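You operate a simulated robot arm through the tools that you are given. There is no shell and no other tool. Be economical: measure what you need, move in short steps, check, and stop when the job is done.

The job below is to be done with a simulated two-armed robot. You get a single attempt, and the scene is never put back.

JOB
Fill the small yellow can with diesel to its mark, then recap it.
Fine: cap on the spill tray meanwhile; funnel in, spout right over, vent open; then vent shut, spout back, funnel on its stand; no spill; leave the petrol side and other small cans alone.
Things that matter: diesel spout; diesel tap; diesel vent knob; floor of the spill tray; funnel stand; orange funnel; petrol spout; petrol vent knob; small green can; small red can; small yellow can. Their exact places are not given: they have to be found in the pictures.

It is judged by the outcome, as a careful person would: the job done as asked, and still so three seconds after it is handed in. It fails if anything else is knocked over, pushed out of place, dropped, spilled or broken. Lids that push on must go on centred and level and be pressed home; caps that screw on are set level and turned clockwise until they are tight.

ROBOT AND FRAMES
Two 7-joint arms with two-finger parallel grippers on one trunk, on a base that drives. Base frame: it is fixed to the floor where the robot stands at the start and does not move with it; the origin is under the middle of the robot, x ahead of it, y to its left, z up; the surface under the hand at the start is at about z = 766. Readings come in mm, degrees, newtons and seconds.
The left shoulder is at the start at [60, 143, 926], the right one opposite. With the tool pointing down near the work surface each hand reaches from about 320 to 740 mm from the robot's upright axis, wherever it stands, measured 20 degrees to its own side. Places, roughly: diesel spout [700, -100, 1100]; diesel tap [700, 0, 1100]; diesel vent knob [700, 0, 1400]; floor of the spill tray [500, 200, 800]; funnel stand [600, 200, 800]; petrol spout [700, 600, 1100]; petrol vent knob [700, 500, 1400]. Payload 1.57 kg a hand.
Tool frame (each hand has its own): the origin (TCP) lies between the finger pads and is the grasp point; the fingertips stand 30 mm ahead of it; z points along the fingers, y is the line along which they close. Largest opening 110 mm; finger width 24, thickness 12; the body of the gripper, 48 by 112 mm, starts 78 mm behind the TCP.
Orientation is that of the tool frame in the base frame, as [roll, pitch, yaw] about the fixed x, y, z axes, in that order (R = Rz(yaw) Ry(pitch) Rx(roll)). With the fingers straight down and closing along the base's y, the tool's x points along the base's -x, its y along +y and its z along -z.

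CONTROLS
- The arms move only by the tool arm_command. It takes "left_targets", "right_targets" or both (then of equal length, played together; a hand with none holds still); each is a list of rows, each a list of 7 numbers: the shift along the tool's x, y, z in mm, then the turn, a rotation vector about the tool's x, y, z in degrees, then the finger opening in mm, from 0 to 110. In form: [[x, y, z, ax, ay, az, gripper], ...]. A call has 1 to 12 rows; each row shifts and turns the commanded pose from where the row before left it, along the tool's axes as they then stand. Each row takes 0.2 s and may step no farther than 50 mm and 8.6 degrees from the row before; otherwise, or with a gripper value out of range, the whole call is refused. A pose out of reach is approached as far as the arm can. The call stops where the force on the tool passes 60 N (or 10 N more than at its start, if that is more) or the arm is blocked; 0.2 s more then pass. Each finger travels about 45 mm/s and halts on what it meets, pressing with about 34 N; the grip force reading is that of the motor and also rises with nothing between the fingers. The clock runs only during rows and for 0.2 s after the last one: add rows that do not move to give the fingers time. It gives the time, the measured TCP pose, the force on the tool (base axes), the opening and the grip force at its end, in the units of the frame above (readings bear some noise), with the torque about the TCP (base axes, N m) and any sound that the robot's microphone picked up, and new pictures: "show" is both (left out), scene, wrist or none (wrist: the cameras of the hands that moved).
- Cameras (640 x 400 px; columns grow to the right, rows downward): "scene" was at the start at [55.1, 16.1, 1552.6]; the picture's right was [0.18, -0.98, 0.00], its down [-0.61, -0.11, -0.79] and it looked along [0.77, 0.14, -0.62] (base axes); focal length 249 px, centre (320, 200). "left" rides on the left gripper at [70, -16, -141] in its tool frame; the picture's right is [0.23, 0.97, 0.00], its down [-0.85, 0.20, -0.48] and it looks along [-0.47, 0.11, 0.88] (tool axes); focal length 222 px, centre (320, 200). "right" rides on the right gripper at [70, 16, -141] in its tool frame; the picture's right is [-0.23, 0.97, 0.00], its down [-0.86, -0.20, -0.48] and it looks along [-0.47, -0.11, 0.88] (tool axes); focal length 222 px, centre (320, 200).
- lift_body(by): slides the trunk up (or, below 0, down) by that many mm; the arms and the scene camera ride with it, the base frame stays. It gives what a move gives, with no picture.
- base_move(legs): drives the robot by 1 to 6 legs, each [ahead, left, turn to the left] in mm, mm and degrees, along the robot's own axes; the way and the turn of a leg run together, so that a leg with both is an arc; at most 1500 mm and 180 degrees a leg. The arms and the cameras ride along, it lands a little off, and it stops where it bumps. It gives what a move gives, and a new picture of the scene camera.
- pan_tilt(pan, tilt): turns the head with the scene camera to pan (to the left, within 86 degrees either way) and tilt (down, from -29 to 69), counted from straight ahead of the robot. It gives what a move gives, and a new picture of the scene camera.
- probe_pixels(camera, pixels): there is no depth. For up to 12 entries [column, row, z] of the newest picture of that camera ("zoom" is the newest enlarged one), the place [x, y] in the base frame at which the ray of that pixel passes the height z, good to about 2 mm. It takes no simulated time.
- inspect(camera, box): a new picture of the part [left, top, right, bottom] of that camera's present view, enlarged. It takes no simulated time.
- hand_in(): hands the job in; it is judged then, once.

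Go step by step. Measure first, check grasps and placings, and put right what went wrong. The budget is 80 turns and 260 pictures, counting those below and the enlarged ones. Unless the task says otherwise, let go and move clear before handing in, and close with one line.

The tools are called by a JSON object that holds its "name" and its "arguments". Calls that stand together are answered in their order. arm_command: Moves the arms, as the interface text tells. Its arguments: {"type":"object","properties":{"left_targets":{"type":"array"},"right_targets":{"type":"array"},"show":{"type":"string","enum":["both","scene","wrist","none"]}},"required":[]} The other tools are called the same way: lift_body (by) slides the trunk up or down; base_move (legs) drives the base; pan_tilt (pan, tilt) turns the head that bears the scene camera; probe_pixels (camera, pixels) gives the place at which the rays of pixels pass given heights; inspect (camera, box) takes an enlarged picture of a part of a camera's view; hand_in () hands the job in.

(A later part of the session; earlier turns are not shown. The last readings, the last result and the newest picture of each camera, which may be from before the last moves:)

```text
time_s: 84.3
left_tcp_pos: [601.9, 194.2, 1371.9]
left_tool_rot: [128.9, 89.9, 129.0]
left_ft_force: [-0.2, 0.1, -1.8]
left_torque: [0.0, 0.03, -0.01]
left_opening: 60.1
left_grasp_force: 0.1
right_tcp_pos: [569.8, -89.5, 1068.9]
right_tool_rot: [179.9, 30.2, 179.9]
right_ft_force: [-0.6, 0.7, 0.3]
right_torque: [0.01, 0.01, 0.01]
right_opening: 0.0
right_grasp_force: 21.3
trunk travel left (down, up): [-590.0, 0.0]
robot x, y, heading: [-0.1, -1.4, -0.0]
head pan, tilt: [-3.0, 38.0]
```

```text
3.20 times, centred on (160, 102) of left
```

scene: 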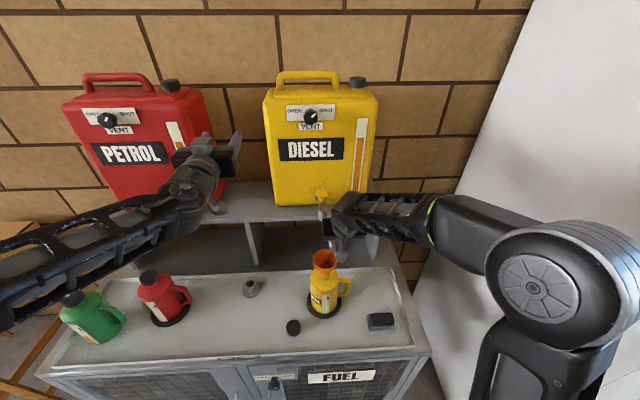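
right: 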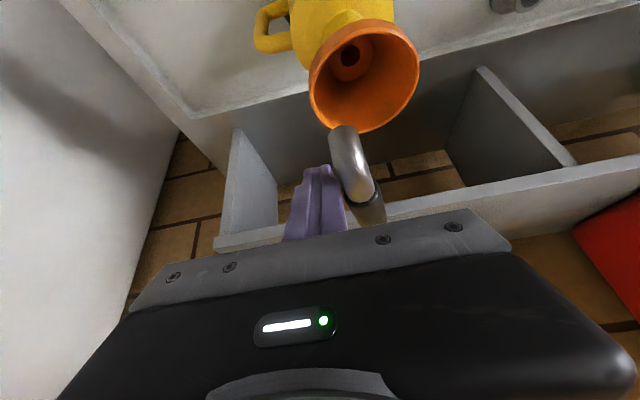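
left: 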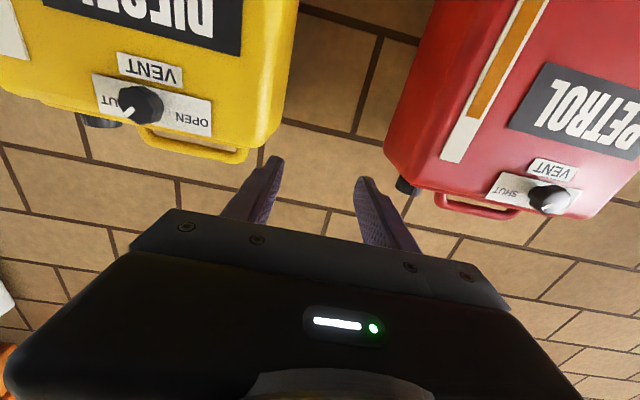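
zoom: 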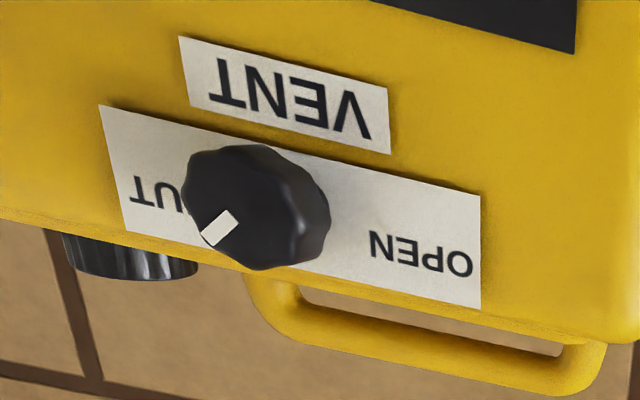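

The spout is nearly over the funnel (elbow (345,155), funnel (365,75) in the right picture). I'll push the last 15°, back the right hand away sideways, and bring the left hand level with the vent knob.

{"name": "arm_command", "arguments": {"right_targets": [[2.8, 8, -1.6, 0, 0, 0, 0], [2.8, 8, -1.6, 0, 0, 0, 0], [2.8, 8, -1.6, 0, 0, 0, 0], [0, 0, 0, 0, 0, 0, 0]], "show": "none"}}

{"name": "inspect", "arguments": {"camera": "right", "box": [240, 0, 480, 200]}}

{"name": "arm_command", "arguments": {"right_targets": [[0, -20, 0, 0, 0, 0, 0], [0, -40, 0, 0, 0, 0, 0], [0, -45, 0, 0, 0, 0, 0], [0, -45, 0, 0, 0, 0, 0], [0, 0, 0, 0, 0, 0, 0]], "show": "wrist"}}

{"name": "arm_command", "arguments": {"left_targets": [[0, -42, 0, 0, 0, 0, 60], [0, -42, 0, 0, 0, 0, 60], [0, -42, 0, 0, 0, 0, 60], [0, -41, 0, 0, 0, 0, 60], [0, -40, 0, 0, 0, 0, 60], [-3, 0, 20, 0, 0, 0, 60], [0, 0, 20, 0, 0, 0, 60], [0, 0, 0, 0, 0, 0, 60]]}}

{"name": "inspect", "arguments": {"camera": "scene", "box": [276, 180, 388, 290]}}

{"name": "inspect", "arguments": {"camera": "left", "box": [240, 50, 440, 200]}}

```text
time_s: 85.3
left_tcp_pos: [603.1, 193.4, 1373.0]
left_tool_rot: [-79.2, 89.9, -79.3]
left_ft_force: [-0.5, 0.3, 0.0]
left_torque: [-0.01, 0.0, 0.01]
left_opening: 60.0
left_grasp_force: 0.1
right_tcp_pos: [561.6, -68.7, 1070.5]
right_tool_rot: [179.9, 30.2, 179.8]
right_ft_force: [5.9, -12.4, 2.9]
right_torque: [0.06, 0.05, 0.09]
right_opening: 0.2
right_grasp_force: 20.8
trunk travel left (down, up): [-590.0, 0.0]
robot x, y, heading: [-4.1, 2.1, -0.2]
head pan, tilt: [-3.0, 38.0]
```

```text
2.00 times, centred on (360, 100) of right
```

zoom: 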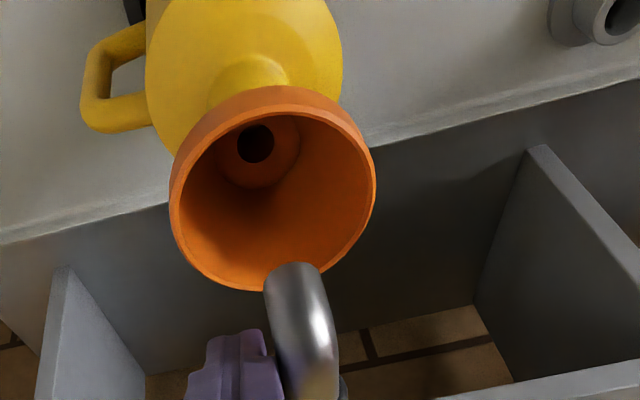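

```text
time_s: 86.5
left_tcp_pos: [602.5, 195.2, 1372.3]
left_tool_rot: [-78.2, 89.9, -78.2]
left_ft_force: [-0.3, 0.2, 0.4]
left_torque: [0.04, 0.06, -0.01]
left_opening: 59.8
left_grasp_force: 0.0
right_tcp_pos: [561.1, -216.8, 1070.8]
right_tool_rot: [179.9, 30.3, -180.0]
right_ft_force: [-0.4, -0.2, -0.7]
right_torque: [0.01, 0.01, 0.01]
right_opening: 0.0
right_grasp_force: 21.5
trunk travel left (down, up): [-590.0, 0.0]
robot x, y, heading: [-1.0, 2.4, -0.1]
head pan, tilt: [-3.0, 38.0]
```

right: 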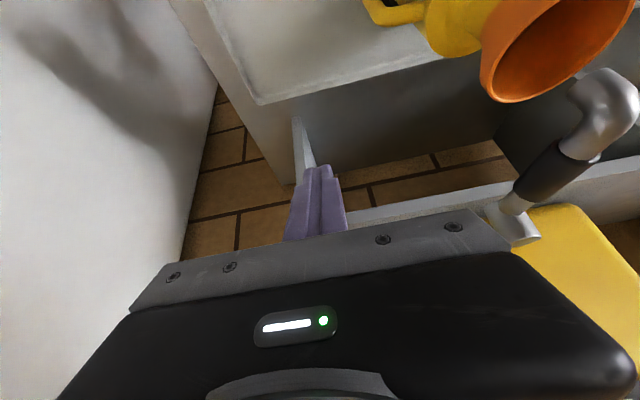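

```text
time_s: 88.3
left_tcp_pos: [640.3, -12.1, 1377.2]
left_tool_rot: [-68.8, 89.9, -68.9]
left_ft_force: [0.3, 0.5, -0.2]
left_torque: [-0.02, 0.03, -0.04]
left_opening: 60.0
left_grasp_force: 0.1
right_tcp_pos: [562.0, -217.1, 1069.6]
right_tool_rot: [179.9, 30.2, 180.0]
right_ft_force: [-0.3, -0.4, -0.1]
right_torque: [0.01, 0.0, -0.01]
right_opening: 0.0
right_grasp_force: 21.5
trunk travel left (down, up): [-590.0, 0.0]
robot x, y, heading: [2.6, -2.0, -0.1]
head pan, tilt: [-3.0, 38.0]
```

scene: 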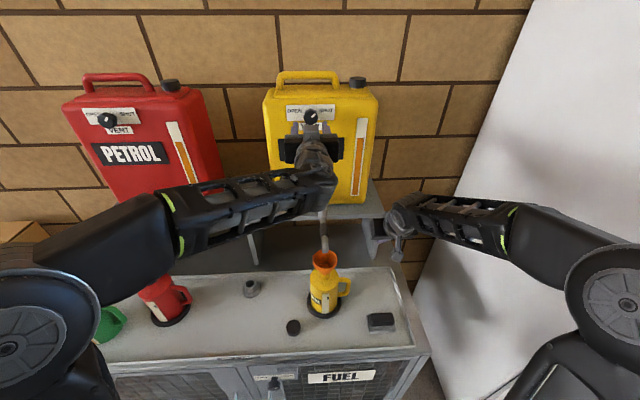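
left: 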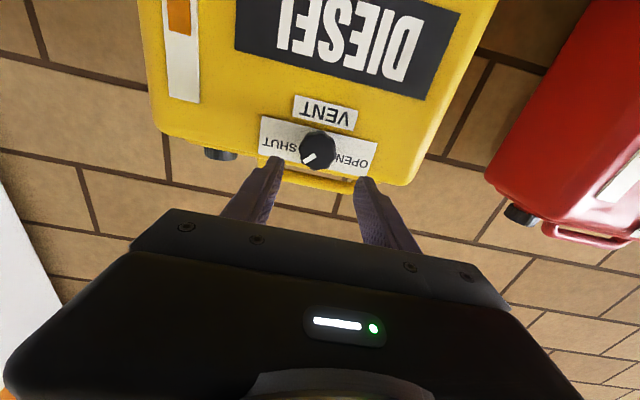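

```text
3.64 times, centred on (332, 235) of scene
```

zoom: 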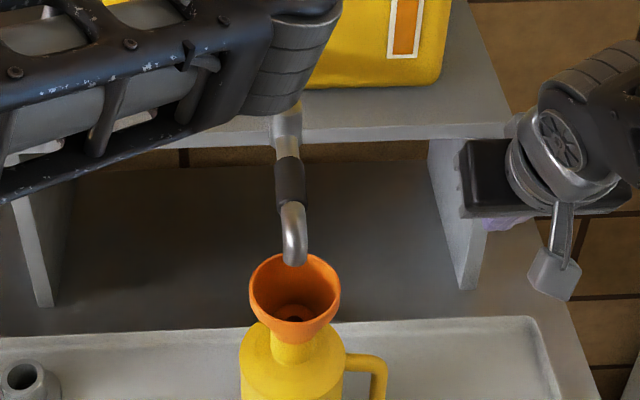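

```text
2.67 times, centred on (340, 125) of left
```

zoom: 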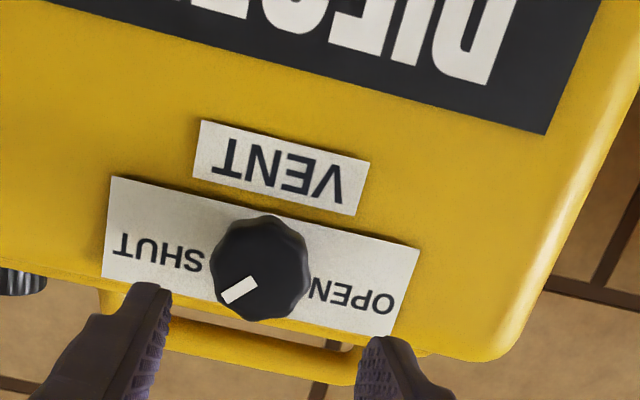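

The spout now hangs over the funnel and met its stop with 12 N. I'll probe its outlet against the funnel rim, and the knob from the left view.

{"name": "probe_pixels", "arguments": {"camera": "left", "pixels": [[318.3, 150, 1350], [318.3, 150, 1360], [318.3, 150, 1370], [318.3, 150, 1375], [318.3, 150, 1380], [318.3, 150, 1390]]}}

{"name": "probe_pixels", "arguments": {"camera": "scene", "pixels": [[324.9, 252.6, 1030], [324.9, 252.6, 1040], [325.1, 259.7, 990], [325.1, 259.7, 1000], [310.5, 116, 1370], [310.5, 116, 1380]]}}

{"name": "probe_pixels", "arguments": {"camera": "right", "pixels": [[590, 85, 1030], [590, 85, 1040], [545, 50, 1000], [548, 45, 990]]}}

{"name": "inspect", "arguments": {"camera": "right", "box": [460, 0, 640, 120]}}

```text
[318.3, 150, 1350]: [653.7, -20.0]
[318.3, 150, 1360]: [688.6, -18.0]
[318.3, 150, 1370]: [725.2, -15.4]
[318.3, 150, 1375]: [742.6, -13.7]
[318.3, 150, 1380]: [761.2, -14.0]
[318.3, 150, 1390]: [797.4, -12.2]
```

```text
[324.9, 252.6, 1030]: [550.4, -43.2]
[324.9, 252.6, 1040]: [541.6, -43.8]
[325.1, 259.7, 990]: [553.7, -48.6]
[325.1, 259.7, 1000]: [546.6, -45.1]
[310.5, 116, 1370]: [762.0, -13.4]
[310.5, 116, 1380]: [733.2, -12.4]
```

```text
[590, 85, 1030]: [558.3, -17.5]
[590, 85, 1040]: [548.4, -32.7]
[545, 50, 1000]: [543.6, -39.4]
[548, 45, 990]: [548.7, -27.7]
```

```text
3.33 times, centred on (550, 60) of right
```

zoom: 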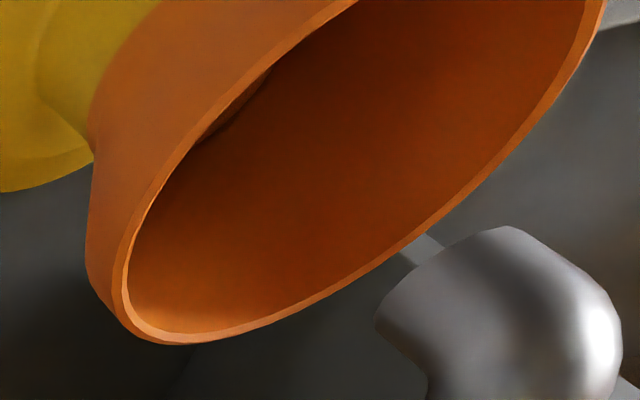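

The outlet is at (541,-44), right over the funnel centre (~(543,-45)), and the knob front is at (745,-13.5,1376). I'll pre-turn the left wrist, advance around the knob, grip it and turn 90° counter-clockwise toward OPEN.

{"name": "arm_command", "arguments": {"left_targets": [[0, -1, 0, 0, 0, 8.4, 62], [0, 0, 0, 0, 0, 8.4, 62], [0, 0, 0, 0, 0, 8.4, 62], [0, 0, 0, 0, 0, 8.4, 62], [0, 0, 0, 0, 0, 8.4, 62], [0, 0, 45, 0, 0, 0, 62], [0, 0, 40, 0, 0, 0, 62], [0, 0, 0, 0, 0, 0, 62], [0, 0, 0, 0, 0, 0, 48], [0, 0, 0, 0, 0, 0, 35], [0, 0, 0, 0, 0, 0, 30], [0, 0, 0, 0, 0, 0, 30]], "show": "none"}}

{"name": "inspect", "arguments": {"camera": "left", "box": [220, 80, 420, 205]}}

{"name": "arm_command", "arguments": {"left_targets": [[0, 0, 0, 0, 0, -8.2, 30], [0, 0, 0, 0, 0, -8.2, 30], [0, 0, 0, 0, 0, -8.2, 30], [0, 0, 0, 0, 0, -8.2, 30], [0, 0, 0, 0, 0, -8.2, 30], [0, 0, 0, 0, 0, -8.2, 30], [0, 0, 0, 0, 0, -8.2, 30], [0, 0, 0, 0, 0, -8.2, 30], [0, 0, 0, 0, 0, -8.2, 30], [0, 0, 0, 0, 0, -8.2, 30], [0, 0, 0, 0, 0, -8, 30]], "show": "none"}}

{"name": "inspect", "arguments": {"camera": "left", "box": [220, 80, 420, 205]}}

{"name": "inspect", "arguments": {"camera": "scene", "box": [280, 90, 344, 150]}}

```text
time_s: 90.9
left_tcp_pos: [725.3, -15.8, 1377.5]
left_tool_rot: [90.3, 47.8, 90.0]
left_ft_force: [-3.9, -6.2, -12.0]
left_torque: [0.02, -0.35, -0.48]
left_opening: 39.9
left_grasp_force: 30.4
right_tcp_pos: [562.5, -218.1, 1070.0]
right_tool_rot: [179.8, 30.2, 179.9]
right_ft_force: [0.4, -0.6, 1.0]
right_torque: [0.03, -0.02, -0.01]
right_opening: 0.0
right_grasp_force: 21.5
trunk travel left (down, up): [-590.0, 0.0]
robot x, y, heading: [-1.0, 0.8, -0.1]
head pan, tilt: [-3.0, 38.0]
```

```text
3.20 times, centred on (320, 142) of left
```

zoom: 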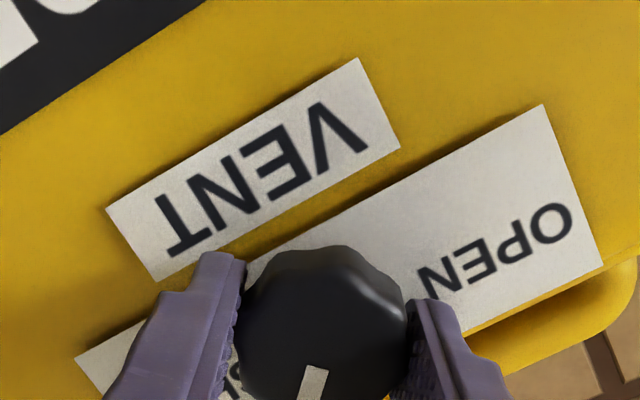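

```text
time_s: 93.3
left_tcp_pos: [726.2, -12.8, 1375.9]
left_tool_rot: [-90.1, 42.0, -90.0]
left_ft_force: [-4.8, -2.4, -15.9]
left_torque: [0.38, 0.23, -0.31]
left_opening: 39.3
left_grasp_force: 45.1
right_tcp_pos: [563.4, -217.3, 1068.8]
right_tool_rot: [179.8, 30.1, 179.9]
right_ft_force: [0.3, 0.3, -1.2]
right_torque: [0.03, 0.02, -0.02]
right_opening: 0.1
right_grasp_force: 21.7
trunk travel left (down, up): [-590.0, 0.0]
robot x, y, heading: [0.2, 0.2, 0.3]
head pan, tilt: [-3.0, 38.0]
```

```text
3.20 times, centred on (320, 142) of left
```

zoom: 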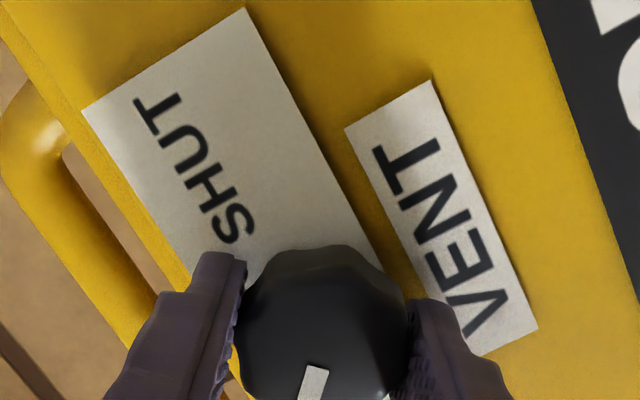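

```text
6.67 times, centred on (312, 120) of scene
```

zoom: 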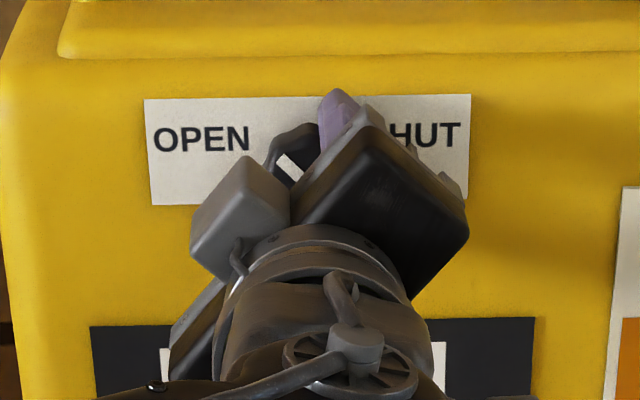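

The knob's mark now points to OPEN. I'll release it, move the left hand away, and bring the right hand (closed, tilted 45°) above the tap button for a look.

{"name": "arm_command", "arguments": {"left_targets": [[0, 0, 0, 0, 0, 0, 50], [0, 0, 0, 0, 0, 0, 64], [0, 0, 0, 0, 0, 0, 64], [0, 0, -43, 0, 0, 0, 64], [0, 0, -43, 0, 0, 0, 64], [0, 0, 0, 0, 0, 0, 64]], "right_targets": [[-21.7, 0, -37.5, 0, 0, 0, 0], [-21.7, 0, -37.5, 0, 0, 0, 0], [-21.7, 0, -37.5, 0, 0, 0, 0], [0, 0, 0, 0, -7.5, 0, 0], [0, 0, 0, 0, -7.5, 0, 0], [0, 0, 0, 0, 0, 0, 0]], "show": "none"}}

{"name": "arm_command", "arguments": {"left_targets": [[27, 30, 0, 0, 0, 0, 64], [27, 30, 0, 0, 0, 0, 64], [27, 30, 0, 0, 0, 0, 64], [27, 30, 0, 0, 0, 0, 64], [27, 30, 0, 0, 0, 0, 64], [0, 0, 0, 0, 0, 0, 64]], "show": "none"}}

{"name": "inspect", "arguments": {"camera": "scene", "box": [270, 80, 370, 150]}}

```text
time_s: 94.7
left_tcp_pos: [640.8, -13.1, 1376.3]
left_tool_rot: [-90.0, 42.0, -90.0]
left_ft_force: [0.2, 0.0, 0.4]
left_torque: [0.02, 0.01, 0.01]
left_opening: 64.2
left_grasp_force: 0.1
right_tcp_pos: [561.7, -215.0, 1198.4]
right_tool_rot: [179.8, 45.3, 179.9]
right_ft_force: [0.3, -0.1, 0.6]
right_torque: [-0.01, 0.02, 0.01]
right_opening: 0.0
right_grasp_force: 21.6
trunk travel left (down, up): [-590.0, 0.0]
robot x, y, heading: [0.1, -3.8, 0.1]
head pan, tilt: [-3.0, 38.0]
```

```text
time_s: 96.1
left_tcp_pos: [639.3, -14.0, 1176.0]
left_tool_rot: [-89.9, 42.0, -89.8]
left_ft_force: [0.8, -0.4, 0.2]
left_torque: [0.02, 0.03, -0.01]
left_opening: 64.0
left_grasp_force: 0.0
right_tcp_pos: [560.8, -216.6, 1199.4]
right_tool_rot: [179.8, 45.1, 179.9]
right_ft_force: [0.1, 0.5, -0.1]
right_torque: [-0.01, -0.03, -0.01]
right_opening: 0.1
right_grasp_force: 21.3
trunk travel left (down, up): [-590.0, 0.0]
robot x, y, heading: [0.9, -1.3, 0.1]
head pan, tilt: [-3.0, 38.0]
```

```text
5.71 times, centred on (320, 115) of scene
```

zoom: 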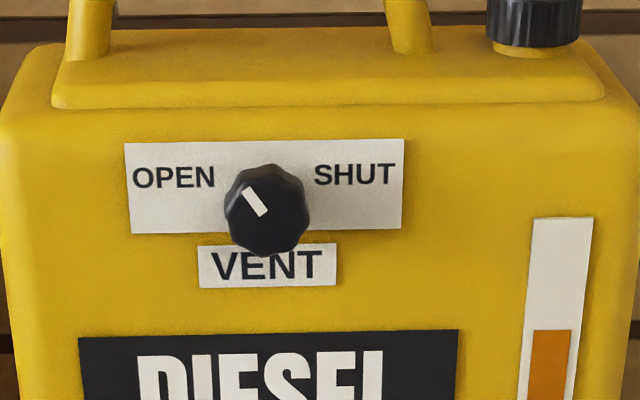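

The vent is open. I had the rolled tool axes wrong and the left hand went down instead of left, but it touched nothing. I'll move it properly to the left now, then bring the right fingers over the tap button.

{"name": "arm_command", "arguments": {"left_targets": [[-31.2, 28.1, 0, 0, 0, 0, 64], [-31.2, 28.1, 0, 0, 0, 0, 64], [-31.2, 28.1, 0, 0, 0, 0, 64], [-31.2, 28.1, 0, 0, 0, 0, 64], [-31.2, 28.1, 0, 0, 0, 0, 64], [0, 0, 0, 0, 0, 0, 64]], "show": "none"}}

{"name": "arm_command", "arguments": {"right_targets": [[-18.8, 34.8, 18.8, 0, 0, 0, 0], [-18.8, 34.8, 18.8, 0, 0, 0, 0], [-18.8, 34.8, 18.8, 0, 0, 0, 0], [-18.8, 34.8, 18.8, 0, 0, 0, 0], [-18.8, 34.8, 18.8, 0, 0, 0, 0], [0, 0, 0, 0, 0, 0, 0]]}}

{"name": "inspect", "arguments": {"camera": "scene", "box": [280, 165, 360, 235]}}

{"name": "inspect", "arguments": {"camera": "right", "box": [240, 120, 400, 240]}}

{"name": "inspect", "arguments": {"camera": "scene", "box": [284, 250, 364, 330]}}

```text
time_s: 97.5
left_tcp_pos: [634.8, 172.7, 1211.6]
left_tool_rot: [-91.2, 42.0, -90.1]
left_ft_force: [0.0, -0.7, 0.4]
left_torque: [0.02, -0.01, 0.02]
left_opening: 63.8
left_grasp_force: 0.1
left hand out of reach, approached as far as the arm can: row 3, 4, 5
right_tcp_pos: [561.2, -216.1, 1198.3]
right_tool_rot: [179.9, 45.2, 179.7]
right_ft_force: [0.1, 0.1, -0.8]
right_torque: [0.0, 0.02, 0.01]
right_opening: 0.0
right_grasp_force: 21.2
trunk travel left (down, up): [-590.0, 0.0]
robot x, y, heading: [-2.1, 1.3, 0.1]
head pan, tilt: [-3.0, 38.0]
```

```text
time_s: 98.9
left_tcp_pos: [633.8, 171.6, 1212.7]
left_tool_rot: [-91.0, 41.9, -90.1]
left_ft_force: [-0.1, -0.6, -0.5]
left_torque: [0.03, 0.0, 0.03]
left_opening: 64.3
left_grasp_force: 0.1
right_tcp_pos: [692.9, -44.5, 1199.5]
right_tool_rot: [179.8, 45.1, 179.8]
right_ft_force: [-0.1, -0.2, -0.1]
right_torque: [0.03, 0.0, -0.03]
right_opening: 0.0
right_grasp_force: 21.3
trunk travel left (down, up): [-590.0, 0.0]
robot x, y, heading: [-3.4, -0.3, -0.0]
head pan, tilt: [-3.0, 38.0]
```

scene: 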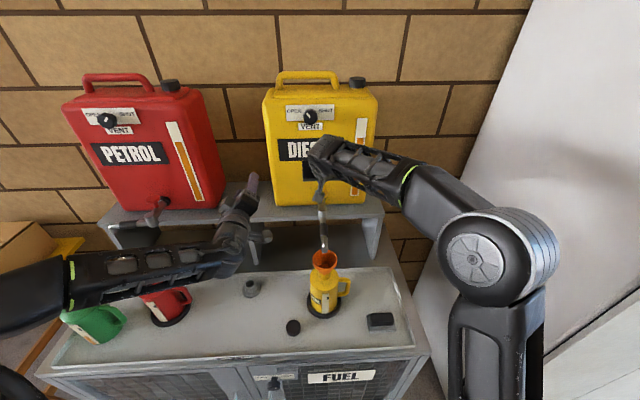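
right: 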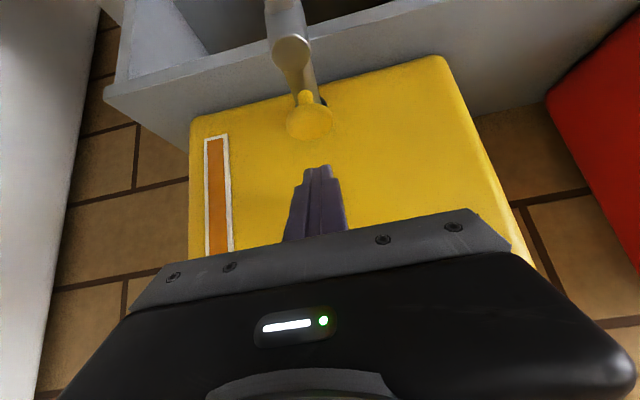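

```text
5.71 times, centred on (320, 200) of scene
```

zoom: 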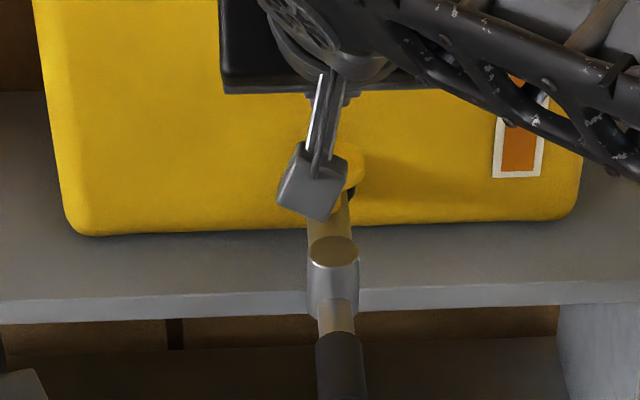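

```text
3.33 times, centred on (320, 180) of right
```

zoom: 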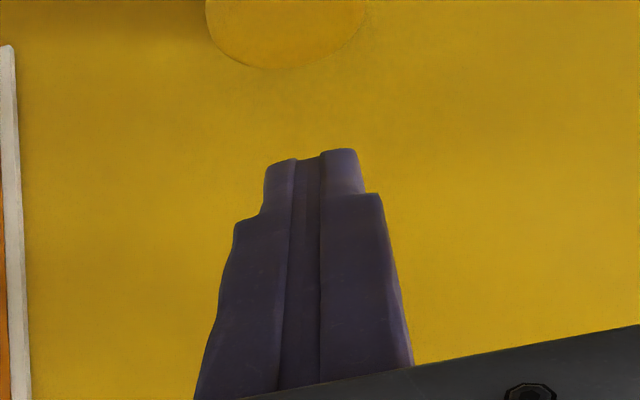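

```text
5.00 times, centred on (324, 290) of scene
```

zoom: 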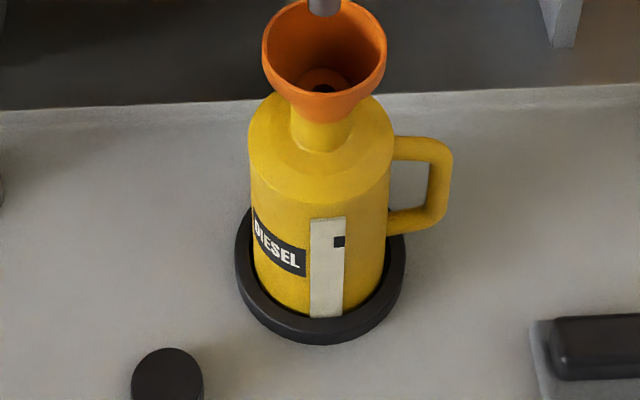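

The gauge is in clear view (mark at (340,240) of the enlargement) and still empty. I'll probe the tap button at (309,120) of the right picture to fix its height.

{"name": "probe_pixels", "arguments": {"camera": "right", "pixels": [[309, 121, 1110], [309, 121, 1120], [309, 121, 1130], [309, 121, 1140], [309, 121, 1150], [286, 121, 1130], [332, 121, 1130]]}}

{"name": "probe_pixels", "arguments": {"camera": "scene", "pixels": [[321.8, 193.9, 1120], [321.8, 193.9, 1130], [321.8, 193.9, 1140]]}}

```text
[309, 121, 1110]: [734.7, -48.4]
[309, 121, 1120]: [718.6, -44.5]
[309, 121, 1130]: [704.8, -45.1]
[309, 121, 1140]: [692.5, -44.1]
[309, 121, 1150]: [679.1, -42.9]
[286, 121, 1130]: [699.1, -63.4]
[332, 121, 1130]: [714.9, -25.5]
```

```text
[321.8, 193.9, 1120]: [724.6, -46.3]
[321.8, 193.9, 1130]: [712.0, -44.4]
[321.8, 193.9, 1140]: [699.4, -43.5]
```

The button centre is about (706,-44,1125–1140). I'll shift slightly and press down in small steps, reading the force each time.

{"name": "arm_command", "arguments": {"right_targets": [[9.2, 0, 3.5, 0, 0, 0, 0], [7.1, 0, 7.1, 0, 0, 0, 0], [3.5, 0, 3.5, 0, 0, 0, 0], [0, 0, 0, 0, 0, 0, 0]], "show": "none"}}

{"name": "arm_command", "arguments": {"right_targets": [[2.8, 0, 2.8, 0, 0, 0, 0], [0, 0, 0, 0, 0, 0, 0]], "show": "none"}}

{"name": "arm_command", "arguments": {"right_targets": [[2.8, 0, 2.8, 0, 0, 0, 0], [0, 0, 0, 0, 0, 0, 0]], "show": "none"}}

{"name": "arm_command", "arguments": {"right_targets": [[2.8, 0, 2.8, 0, 0, 0, 0]], "show": "wrist"}}

{"name": "inspect", "arguments": {"camera": "scene", "box": [284, 240, 364, 330]}}

```text
time_s: 99.9
left_tcp_pos: [633.6, 172.8, 1212.3]
left_tool_rot: [-91.0, 41.9, -90.1]
left_ft_force: [-1.2, -0.2, -0.9]
left_torque: [0.01, 0.02, 0.03]
left_opening: 63.7
left_grasp_force: 0.0
right_tcp_pos: [689.3, -43.4, 1174.7]
right_tool_rot: [180.0, 45.2, 179.9]
right_ft_force: [-0.1, 0.0, 0.2]
right_torque: [0.03, -0.04, -0.01]
right_opening: 0.1
right_grasp_force: 21.5
trunk travel left (down, up): [-590.0, 0.0]
robot x, y, heading: [-1.3, -4.1, -0.1]
head pan, tilt: [-3.0, 38.0]
```

```text
time_s: 100.5
left_tcp_pos: [634.0, 173.0, 1212.2]
left_tool_rot: [-91.0, 41.9, -90.0]
left_ft_force: [-0.9, -0.7, -0.1]
left_torque: [-0.01, 0.03, 0.0]
left_opening: 64.3
left_grasp_force: 0.0
right_tcp_pos: [687.8, -42.8, 1172.5]
right_tool_rot: [179.8, 45.2, 179.9]
right_ft_force: [-0.7, -0.1, -0.9]
right_torque: [0.0, 0.04, -0.02]
right_opening: 0.0
right_grasp_force: 21.5
trunk travel left (down, up): [-590.0, 0.0]
robot x, y, heading: [-3.8, -1.0, 0.2]
head pan, tilt: [-3.0, 38.0]
```

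```text
time_s: 101.1
left_tcp_pos: [635.6, 172.7, 1212.8]
left_tool_rot: [-91.1, 41.9, -90.2]
left_ft_force: [0.2, 0.1, -0.6]
left_torque: [-0.03, -0.01, 0.03]
left_opening: 64.0
left_grasp_force: 0.0
right_tcp_pos: [689.9, -41.8, 1166.9]
right_tool_rot: [179.8, 45.2, 179.9]
right_ft_force: [0.8, -0.3, -0.2]
right_torque: [0.0, 0.02, -0.03]
right_opening: 0.0
right_grasp_force: 21.4
trunk travel left (down, up): [-590.0, 0.0]
robot x, y, heading: [-0.5, -0.9, -0.1]
head pan, tilt: [-3.0, 38.0]
```

```text
time_s: 101.5
left_tcp_pos: [633.8, 172.1, 1212.3]
left_tool_rot: [-91.0, 41.8, -90.2]
left_ft_force: [-0.3, 0.5, 0.5]
left_torque: [0.0, -0.03, 0.01]
left_opening: 64.0
left_grasp_force: 0.0
right_tcp_pos: [688.8, -42.5, 1164.0]
right_tool_rot: [179.7, 45.2, 179.8]
right_ft_force: [0.4, 0.4, 0.3]
right_torque: [-0.04, -0.04, 0.01]
right_opening: 0.3
right_grasp_force: 21.4
trunk travel left (down, up): [-590.0, 0.0]
robot x, y, heading: [-0.6, 3.8, -0.1]
head pan, tilt: [-3.0, 38.0]
```

right: 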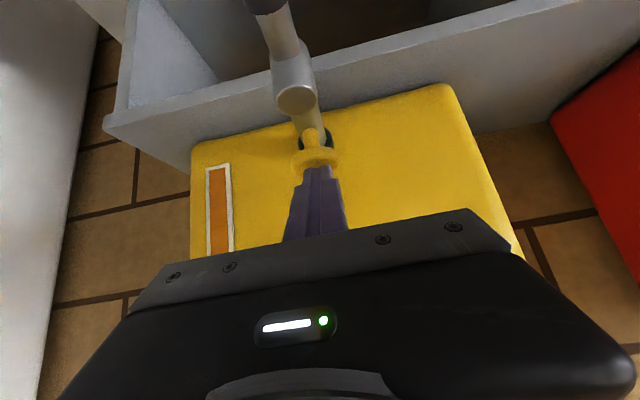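

```text
4.44 times, centred on (324, 285) of scene
```

zoom: 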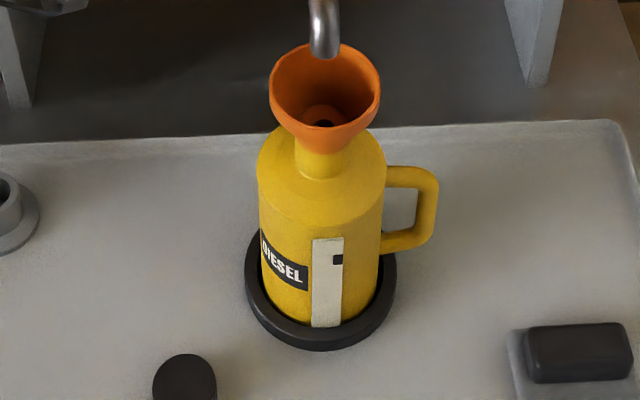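

The fingertips are just over the button (disc at (315,157) in the right picture) with no contact yet. I'll keep pressing down in small steps.

{"name": "probe_pixels", "arguments": {"camera": "right", "pixels": [[315, 158, 1110], [315, 158, 1120], [315, 158, 1130], [315, 158, 1140]]}}

{"name": "arm_command", "arguments": {"right_targets": [[2.1, 0, 2.1, 0, 0, 0, 0], [0, 0, 0, 0, 0, 0, 0]], "show": "none"}}

{"name": "arm_command", "arguments": {"right_targets": [[2.1, 0, 2.1, 0, 0, 0, 0], [0, 0, 0, 0, 0, 0, 0]], "show": "none"}}

{"name": "arm_command", "arguments": {"right_targets": [[2.1, 0, 2.1, 0, 0, 0, 0], [0, 0, 0, 0, 0, 0, 0]], "show": "none"}}

{"name": "arm_command", "arguments": {"right_targets": [[2.1, 0, 2.1, 0, 0, 0, 0]], "show": "wrist"}}

{"name": "inspect", "arguments": {"camera": "scene", "box": [284, 240, 364, 330]}}

```text
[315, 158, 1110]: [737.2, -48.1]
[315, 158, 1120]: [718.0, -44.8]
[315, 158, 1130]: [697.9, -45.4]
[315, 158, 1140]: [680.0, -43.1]
```

```text
time_s: 102.1
left_tcp_pos: [634.5, 171.6, 1212.3]
left_tool_rot: [-91.0, 41.9, -90.2]
left_ft_force: [-0.4, -0.5, -0.1]
left_torque: [0.03, 0.01, 0.02]
left_opening: 63.7
left_grasp_force: 0.0
right_tcp_pos: [687.9, -42.4, 1160.8]
right_tool_rot: [179.8, 45.3, 179.7]
right_ft_force: [0.7, -0.6, 3.6]
right_torque: [-0.01, -0.08, -0.02]
right_opening: 0.1
right_grasp_force: 20.8
trunk travel left (down, up): [-590.0, 0.0]
robot x, y, heading: [-0.9, 1.8, 0.0]
head pan, tilt: [-3.0, 38.0]
```

```text
time_s: 102.7
left_tcp_pos: [634.1, 172.7, 1213.0]
left_tool_rot: [-91.0, 41.9, -90.1]
left_ft_force: [0.4, -0.6, 0.3]
left_torque: [-0.01, -0.02, -0.01]
left_opening: 64.2
left_grasp_force: 0.1
right_tcp_pos: [688.3, -42.5, 1158.0]
right_tool_rot: [179.8, 45.3, 179.8]
right_ft_force: [0.5, -0.5, 2.6]
right_torque: [0.02, -0.1, 0.0]
right_opening: 0.0
right_grasp_force: 21.5
trunk travel left (down, up): [-590.0, 0.0]
robot x, y, heading: [-0.6, -2.7, 0.0]
head pan, tilt: [-3.0, 38.0]
```

```text
time_s: 103.3
left_tcp_pos: [634.0, 173.4, 1213.8]
left_tool_rot: [-90.9, 41.8, -90.2]
left_ft_force: [0.1, 0.9, -0.1]
left_torque: [0.07, 0.0, 0.01]
left_opening: 63.7
left_grasp_force: 0.1
right_tcp_pos: [687.4, -42.3, 1154.9]
right_tool_rot: [179.7, 45.3, 179.9]
right_ft_force: [1.5, -0.8, 5.2]
right_torque: [-0.02, -0.14, 0.03]
right_opening: 0.0
right_grasp_force: 21.2
trunk travel left (down, up): [-590.0, 0.0]
robot x, y, heading: [1.2, 0.7, 0.3]
head pan, tilt: [-3.0, 38.0]
```

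```text
time_s: 103.7
left_tcp_pos: [634.5, 171.9, 1212.9]
left_tool_rot: [-90.9, 42.0, -90.1]
left_ft_force: [-0.2, 0.4, -0.3]
left_torque: [-0.03, 0.01, -0.03]
left_opening: 63.9
left_grasp_force: 0.1
right_tcp_pos: [689.2, -41.3, 1152.3]
right_tool_rot: [179.9, 45.3, 179.9]
right_ft_force: [0.6, -1.2, 6.1]
right_torque: [-0.01, -0.1, 0.0]
right_opening: 0.0
right_grasp_force: 21.1
trunk travel left (down, up): [-590.0, 0.0]
robot x, y, heading: [1.1, -0.2, -0.4]
head pan, tilt: [-3.0, 38.0]
```

right: 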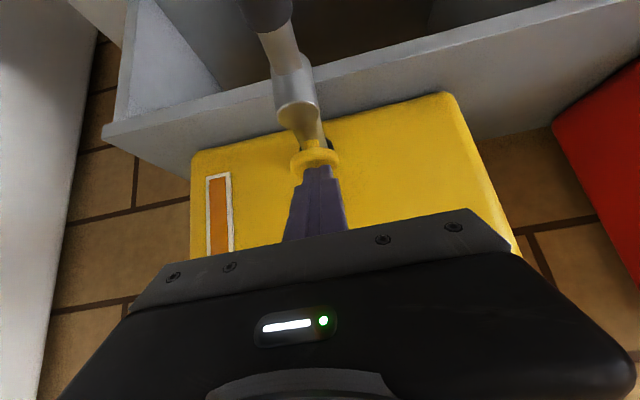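

```text
4.44 times, centred on (324, 285) of scene
```

zoom: 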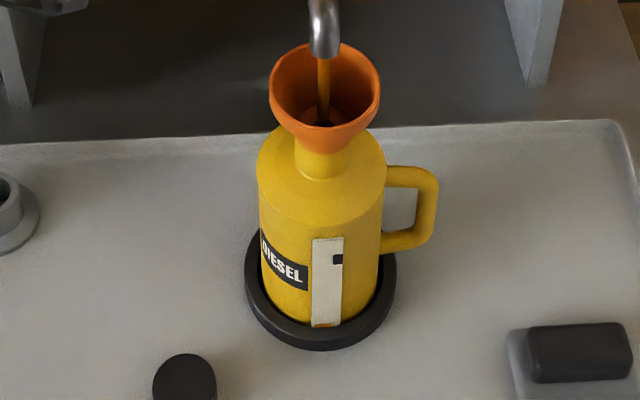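

Diesel is flowing into the funnel, with the first orange at the bottom of the gauge (row 326 of the enlargement; the mark is at row 259). I'll hold and measure the fill rate.

{"name": "arm_command", "arguments": {"right_targets": [[0, 0, 0, 0, 0, 0, 0], [0, 0, 0, 0, 0, 0, 0], [0, 0, 0, 0, 0, 0, 0], [0, 0, 0, 0, 0, 0, 0]], "show": "none"}}

{"name": "inspect", "arguments": {"camera": "scene", "box": [300, 270, 348, 315]}}

{"name": "arm_command", "arguments": {"right_targets": [[0, 0, 0, 0, 0, 0, 0], [0, 0, 0, 0, 0, 0, 0], [0, 0, 0, 0, 0, 0, 0], [0, 0, 0, 0, 0, 0, 0]], "show": "none"}}

{"name": "inspect", "arguments": {"camera": "scene", "box": [300, 245, 348, 315]}}

```text
time_s: 104.7
left_tcp_pos: [633.9, 173.0, 1213.1]
left_tool_rot: [-90.9, 41.8, -90.2]
left_ft_force: [0.5, -0.1, 0.8]
left_torque: [0.0, -0.02, 0.03]
left_opening: 63.9
left_grasp_force: 0.0
right_tcp_pos: [688.3, -41.5, 1152.7]
right_tool_rot: [179.9, 45.3, 179.9]
right_ft_force: [0.5, 0.1, 5.9]
right_torque: [-0.03, -0.12, -0.01]
right_opening: 0.0
right_grasp_force: 21.3
trunk travel left (down, up): [-590.0, 0.0]
robot x, y, heading: [2.6, 2.6, 0.1]
head pan, tilt: [-3.0, 38.0]
```

```text
8.89 times, centred on (324, 292) of scene
```

zoom: 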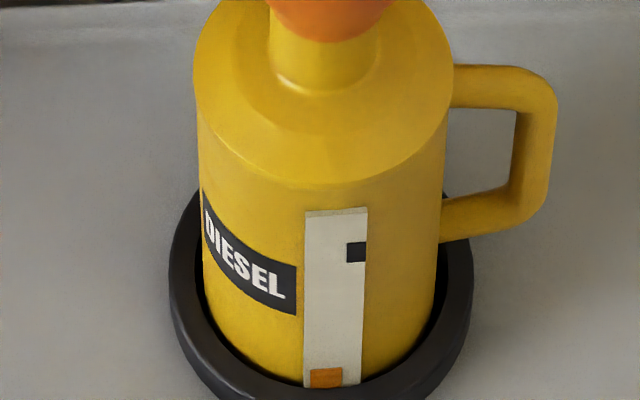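

```text
time_s: 105.7
left_tcp_pos: [634.1, 172.4, 1212.8]
left_tool_rot: [-91.0, 41.9, -90.1]
left_ft_force: [1.8, -0.1, -0.9]
left_torque: [-0.02, 0.02, -0.01]
left_opening: 64.0
left_grasp_force: 0.1
right_tcp_pos: [687.4, -41.8, 1153.5]
right_tool_rot: [179.8, 45.3, 179.9]
right_ft_force: [0.5, 0.6, 6.6]
right_torque: [0.03, -0.08, -0.01]
right_opening: 0.1
right_grasp_force: 21.1
trunk travel left (down, up): [-590.0, 0.0]
robot x, y, heading: [2.6, 0.9, -0.0]
head pan, tilt: [-3.0, 38.0]
```

```text
5.71 times, centred on (324, 280) of scene
```

zoom: 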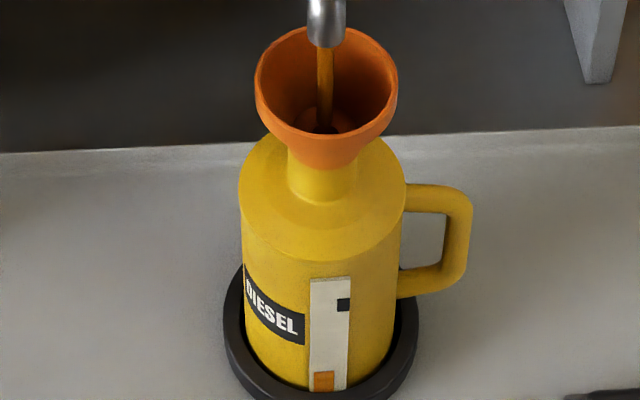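

The level rises about 11 px/s at the 8.9× scale; it's at 31 and the mark is at 136. I'll hold about 6.6 s more, with checks.

{"name": "arm_command", "arguments": {"right_targets": [[0, 0, 0, 0, 0, 0, 0], [0, 0, 0, 0, 0, 0, 0], [0, 0, 0, 0, 0, 0, 0], [0, 0, 0, 0, 0, 0, 0], [0, 0, 0, 0, 0, 0, 0], [0, 0, 0, 0, 0, 0, 0], [0, 0, 0, 0, 0, 0, 0], [0, 0, 0, 0, 0, 0, 0], [0, 0, 0, 0, 0, 0, 0], [0, 0, 0, 0, 0, 0, 0], [0, 0, 0, 0, 0, 0, 0], [0, 0, 0, 0, 0, 0, 0]], "show": "none"}}

{"name": "inspect", "arguments": {"camera": "scene", "box": [300, 270, 348, 315]}}

{"name": "arm_command", "arguments": {"right_targets": [[0, 0, 0, 0, 0, 0, 0], [0, 0, 0, 0, 0, 0, 0], [0, 0, 0, 0, 0, 0, 0], [0, 0, 0, 0, 0, 0, 0], [0, 0, 0, 0, 0, 0, 0], [0, 0, 0, 0, 0, 0, 0], [0, 0, 0, 0, 0, 0, 0], [0, 0, 0, 0, 0, 0, 0], [0, 0, 0, 0, 0, 0, 0], [0, 0, 0, 0, 0, 0, 0], [0, 0, 0, 0, 0, 0, 0], [0, 0, 0, 0, 0, 0, 0]], "show": "none"}}

{"name": "inspect", "arguments": {"camera": "scene", "box": [300, 270, 348, 315]}}

{"name": "arm_command", "arguments": {"right_targets": [[0, 0, 0, 0, 0, 0, 0], [0, 0, 0, 0, 0, 0, 0], [0, 0, 0, 0, 0, 0, 0], [0, 0, 0, 0, 0, 0, 0], [0, 0, 0, 0, 0, 0, 0], [0, 0, 0, 0, 0, 0, 0]], "show": "none"}}

{"name": "inspect", "arguments": {"camera": "scene", "box": [300, 270, 348, 315]}}

```text
time_s: 108.3
left_tcp_pos: [633.1, 171.3, 1212.7]
left_tool_rot: [-91.0, 41.9, -90.2]
left_ft_force: [0.3, -0.7, -0.3]
left_torque: [0.01, -0.04, 0.04]
left_opening: 64.1
left_grasp_force: 0.0
right_tcp_pos: [688.1, -41.8, 1152.3]
right_tool_rot: [179.8, 45.3, 179.9]
right_ft_force: [0.4, 0.8, 5.6]
right_torque: [-0.01, -0.06, 0.0]
right_opening: 0.0
right_grasp_force: 21.1
trunk travel left (down, up): [-590.0, 0.0]
robot x, y, heading: [0.5, 0.5, -0.2]
head pan, tilt: [-3.0, 38.0]
```

```text
8.89 times, centred on (324, 292) of scene
```

zoom: 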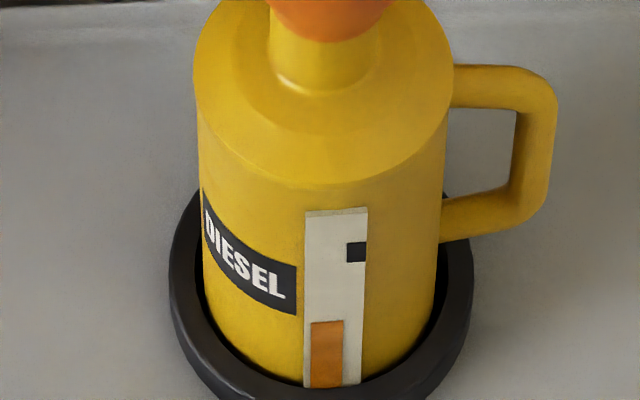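

```text
time_s: 110.9
left_tcp_pos: [634.6, 172.7, 1213.0]
left_tool_rot: [-91.0, 41.9, -90.1]
left_ft_force: [0.1, -0.3, 0.7]
left_torque: [0.05, -0.02, -0.01]
left_opening: 64.2
left_grasp_force: 0.0
right_tcp_pos: [687.5, -40.9, 1152.3]
right_tool_rot: [179.9, 45.2, 179.9]
right_ft_force: [0.2, 0.4, 6.3]
right_torque: [0.01, -0.07, 0.01]
right_opening: 0.0
right_grasp_force: 21.6
trunk travel left (down, up): [-590.0, 0.0]
robot x, y, heading: [-1.3, 0.0, 0.0]
head pan, tilt: [-3.0, 38.0]
```

```text
8.89 times, centred on (324, 292) of scene
```

zoom: 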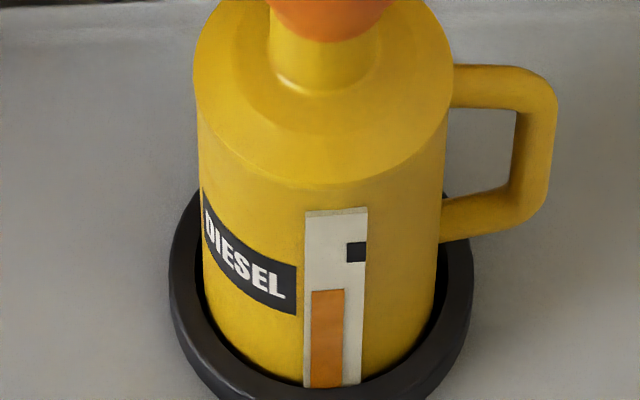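

```text
time_s: 112.3
left_tcp_pos: [634.3, 172.8, 1212.9]
left_tool_rot: [-90.9, 41.9, -90.1]
left_ft_force: [0.8, 0.9, 0.4]
left_torque: [-0.02, -0.01, 0.01]
left_opening: 64.1
left_grasp_force: 0.0
right_tcp_pos: [687.6, -41.7, 1152.5]
right_tool_rot: [179.8, 45.3, 179.8]
right_ft_force: [-0.5, 0.5, 5.4]
right_torque: [-0.01, -0.07, 0.02]
right_opening: 0.1
right_grasp_force: 21.4
trunk travel left (down, up): [-590.0, 0.0]
robot x, y, heading: [-1.9, -1.1, -0.0]
head pan, tilt: [-3.0, 38.0]
```

```text
8.89 times, centred on (324, 292) of scene
```

zoom: 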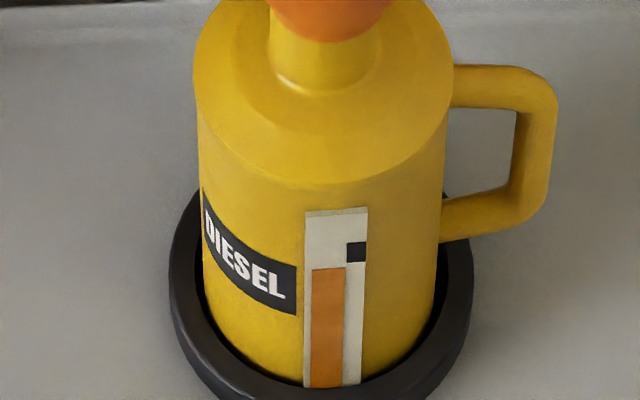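

The level is at row 267 and the mark spans 242–262, rising about 15 px/s. I'll hold 0.6 s more, release the button and check.

{"name": "arm_command", "arguments": {"right_targets": [[0, 0, 0, 0, 0, 0, 0], [0, 0, 0, 0, 0, 0, 0], [0, 0, 0, 0, 0, 0, 0], [-10, 0, -10, 0, 0, 0, 0], [-7.1, 0, -7.1, 0, 0, 0, 0], [0, 0, 0, 0, 0, 0, 0], [0, 0, 0, 0, 0, 0, 0], [0, 0, 0, 0, 0, 0, 0], [0, 0, 0, 0, 0, 0, 0], [0, 0, 0, 0, 0, 0, 0], [0, 0, 0, 0, 0, 0, 0]], "show": "none"}}

{"name": "inspect", "arguments": {"camera": "scene", "box": [300, 270, 348, 315]}}

{"name": "inspect", "arguments": {"camera": "scene", "box": [300, 230, 348, 275]}}

```text
time_s: 114.7
left_tcp_pos: [634.0, 172.7, 1213.2]
left_tool_rot: [-91.1, 41.9, -90.1]
left_ft_force: [-0.2, -0.2, -0.3]
left_torque: [-0.02, -0.01, -0.01]
left_opening: 64.0
left_grasp_force: 0.1
right_tcp_pos: [688.5, -43.0, 1175.6]
right_tool_rot: [179.9, 45.3, 179.9]
right_ft_force: [0.2, 0.2, 0.7]
right_torque: [0.01, 0.03, 0.0]
right_opening: 0.0
right_grasp_force: 20.9
trunk travel left (down, up): [-590.0, 0.0]
robot x, y, heading: [-2.2, 0.4, -0.1]
head pan, tilt: [-3.0, 38.0]
```

```text
8.89 times, centred on (324, 292) of scene
```

zoom: 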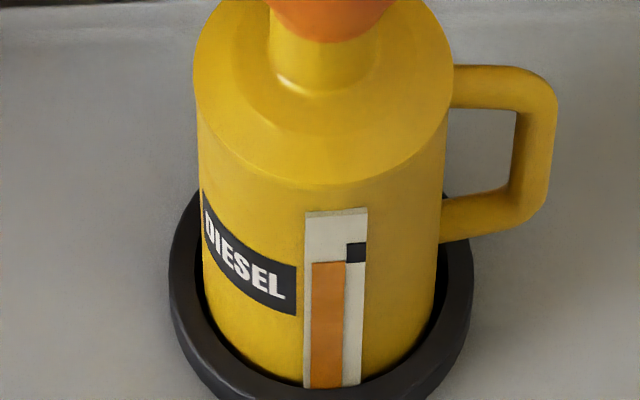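

```text
8.89 times, centred on (324, 252) of scene
```

zoom: 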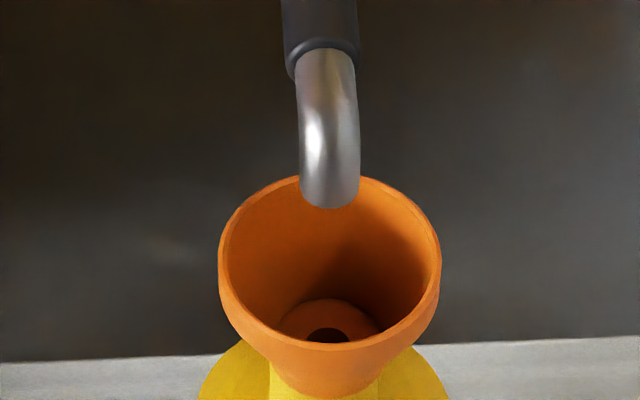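

The level is at 262, the bottom edge of the mark. I'll give one short top-up press, retreat the right hand, and send the left hand back to the vent knob to grip it and turn it clockwise to SHUT.

{"name": "arm_command", "arguments": {"right_targets": [[9.2, 0, 9.2, 0, 0, 0, 0], [7.2, 0, 7.2, 0, 0, 0, 0], [0, 0, 0, 0, 0, 0, 0], [0, 0, 0, 0, 0, 0, 0], [-10, 0, -10, 0, 0, 0, 0], [-10, 0, -10, 0, 0, 0, 0], [-14, 0, -14, 0, 0, 0, 0], [0, 0, 0, 0, 0, 0, 0], [0, 0, 0, 0, 0, 0, 0], [0, 0, 0, 0, 0, 0, 0], [0, 0, 0, 0, 0, 0, 0]], "show": "none"}}

{"name": "inspect", "arguments": {"camera": "scene", "box": [300, 270, 348, 315]}}

{"name": "arm_command", "arguments": {"right_targets": [[18.8, -34.8, -18.8, 0, 0, 0, 0], [18.8, -34.8, -18.8, 0, 0, 0, 0], [18.8, -34.8, -18.8, 0, 0, 0, 0], [18.8, -34.8, -18.8, 0, 0, 0, 0], [18.8, -34.8, -18.8, 0, 0, 0, 0], [0, 0, 0, 0, 0, 0, 0]], "show": "none"}}

{"name": "arm_command", "arguments": {"left_targets": [[4.9, -40.9, 1, 0, 0, 0, 64], [4.9, -40.9, 1, 0, 0, 0, 64], [4.9, -40.9, 1, 0, 0, 0, 64], [4.9, -40.9, 1, 0, 0, 0, 64], [4.9, -40.9, 1, 0, 0, 0, 64], [4.9, -40.9, 1, 0, 0, 0, 64], [0, 0, 0, 0, 0, 0, 64]], "show": "wrist"}}

{"name": "inspect", "arguments": {"camera": "scene", "box": [280, 90, 344, 150]}}

```text
time_s: 117.1
left_tcp_pos: [635.8, 172.7, 1212.3]
left_tool_rot: [-90.9, 42.0, -90.1]
left_ft_force: [-0.2, -1.0, -0.2]
left_torque: [0.03, -0.02, 0.01]
left_opening: 64.0
left_grasp_force: 0.2
right_tcp_pos: [688.2, -41.8, 1200.7]
right_tool_rot: [179.8, 45.2, 179.9]
right_ft_force: [-1.4, -0.8, -0.1]
right_torque: [-0.01, 0.03, 0.03]
right_opening: 0.0
right_grasp_force: 21.0
trunk travel left (down, up): [-590.0, 0.0]
robot x, y, heading: [1.1, -0.8, 0.2]
head pan, tilt: [-3.0, 38.0]
```

```text
8.89 times, centred on (324, 292) of scene
```

zoom: 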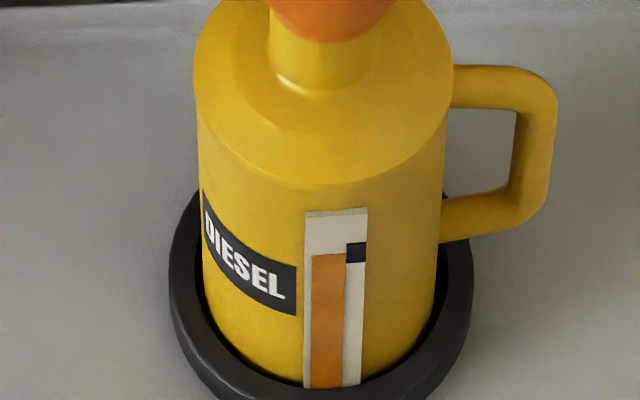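

```text
time_s: 118.5
left_tcp_pos: [635.8, 172.6, 1213.4]
left_tool_rot: [-91.3, 41.9, -90.1]
left_ft_force: [-0.3, 0.5, -0.6]
left_torque: [0.0, 0.0, 0.02]
left_opening: 63.9
left_grasp_force: 0.1
right_tcp_pos: [556.2, -214.9, 1200.2]
right_tool_rot: [179.9, 45.2, 179.9]
right_ft_force: [0.0, 0.4, 0.1]
right_torque: [0.03, 0.01, -0.02]
right_opening: 0.1
right_grasp_force: 21.0
trunk travel left (down, up): [-590.0, 0.0]
robot x, y, heading: [-2.1, -2.2, -0.2]
head pan, tilt: [-3.0, 38.0]
```

```text
time_s: 120.1
left_tcp_pos: [640.8, -12.8, 1375.6]
left_tool_rot: [-90.1, 42.0, -90.0]
left_ft_force: [0.1, -0.4, 0.0]
left_torque: [0.0, -0.02, -0.01]
left_opening: 64.1
left_grasp_force: 0.1
right_tcp_pos: [556.7, -213.0, 1201.2]
right_tool_rot: [179.8, 45.3, 179.8]
right_ft_force: [0.5, 0.0, 0.9]
right_torque: [-0.02, 0.0, -0.04]
right_opening: 0.0
right_grasp_force: 20.9
trunk travel left (down, up): [-590.0, 0.0]
robot x, y, heading: [-1.9, 0.1, -0.0]
head pan, tilt: [-3.0, 38.0]
```

left: 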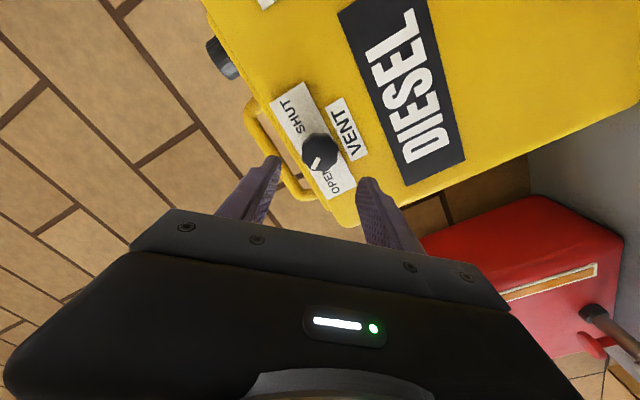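

```text
6.67 times, centred on (312, 120) of scene
```

zoom: 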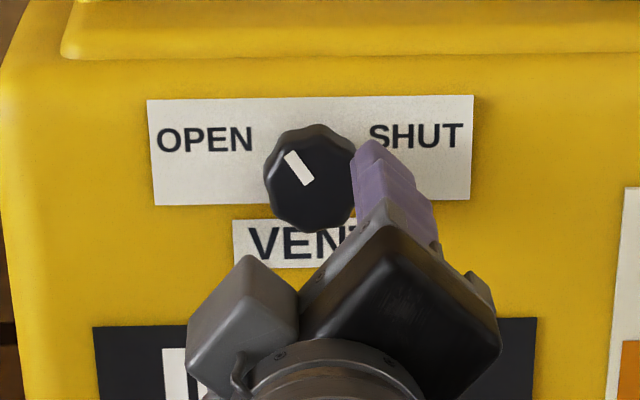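

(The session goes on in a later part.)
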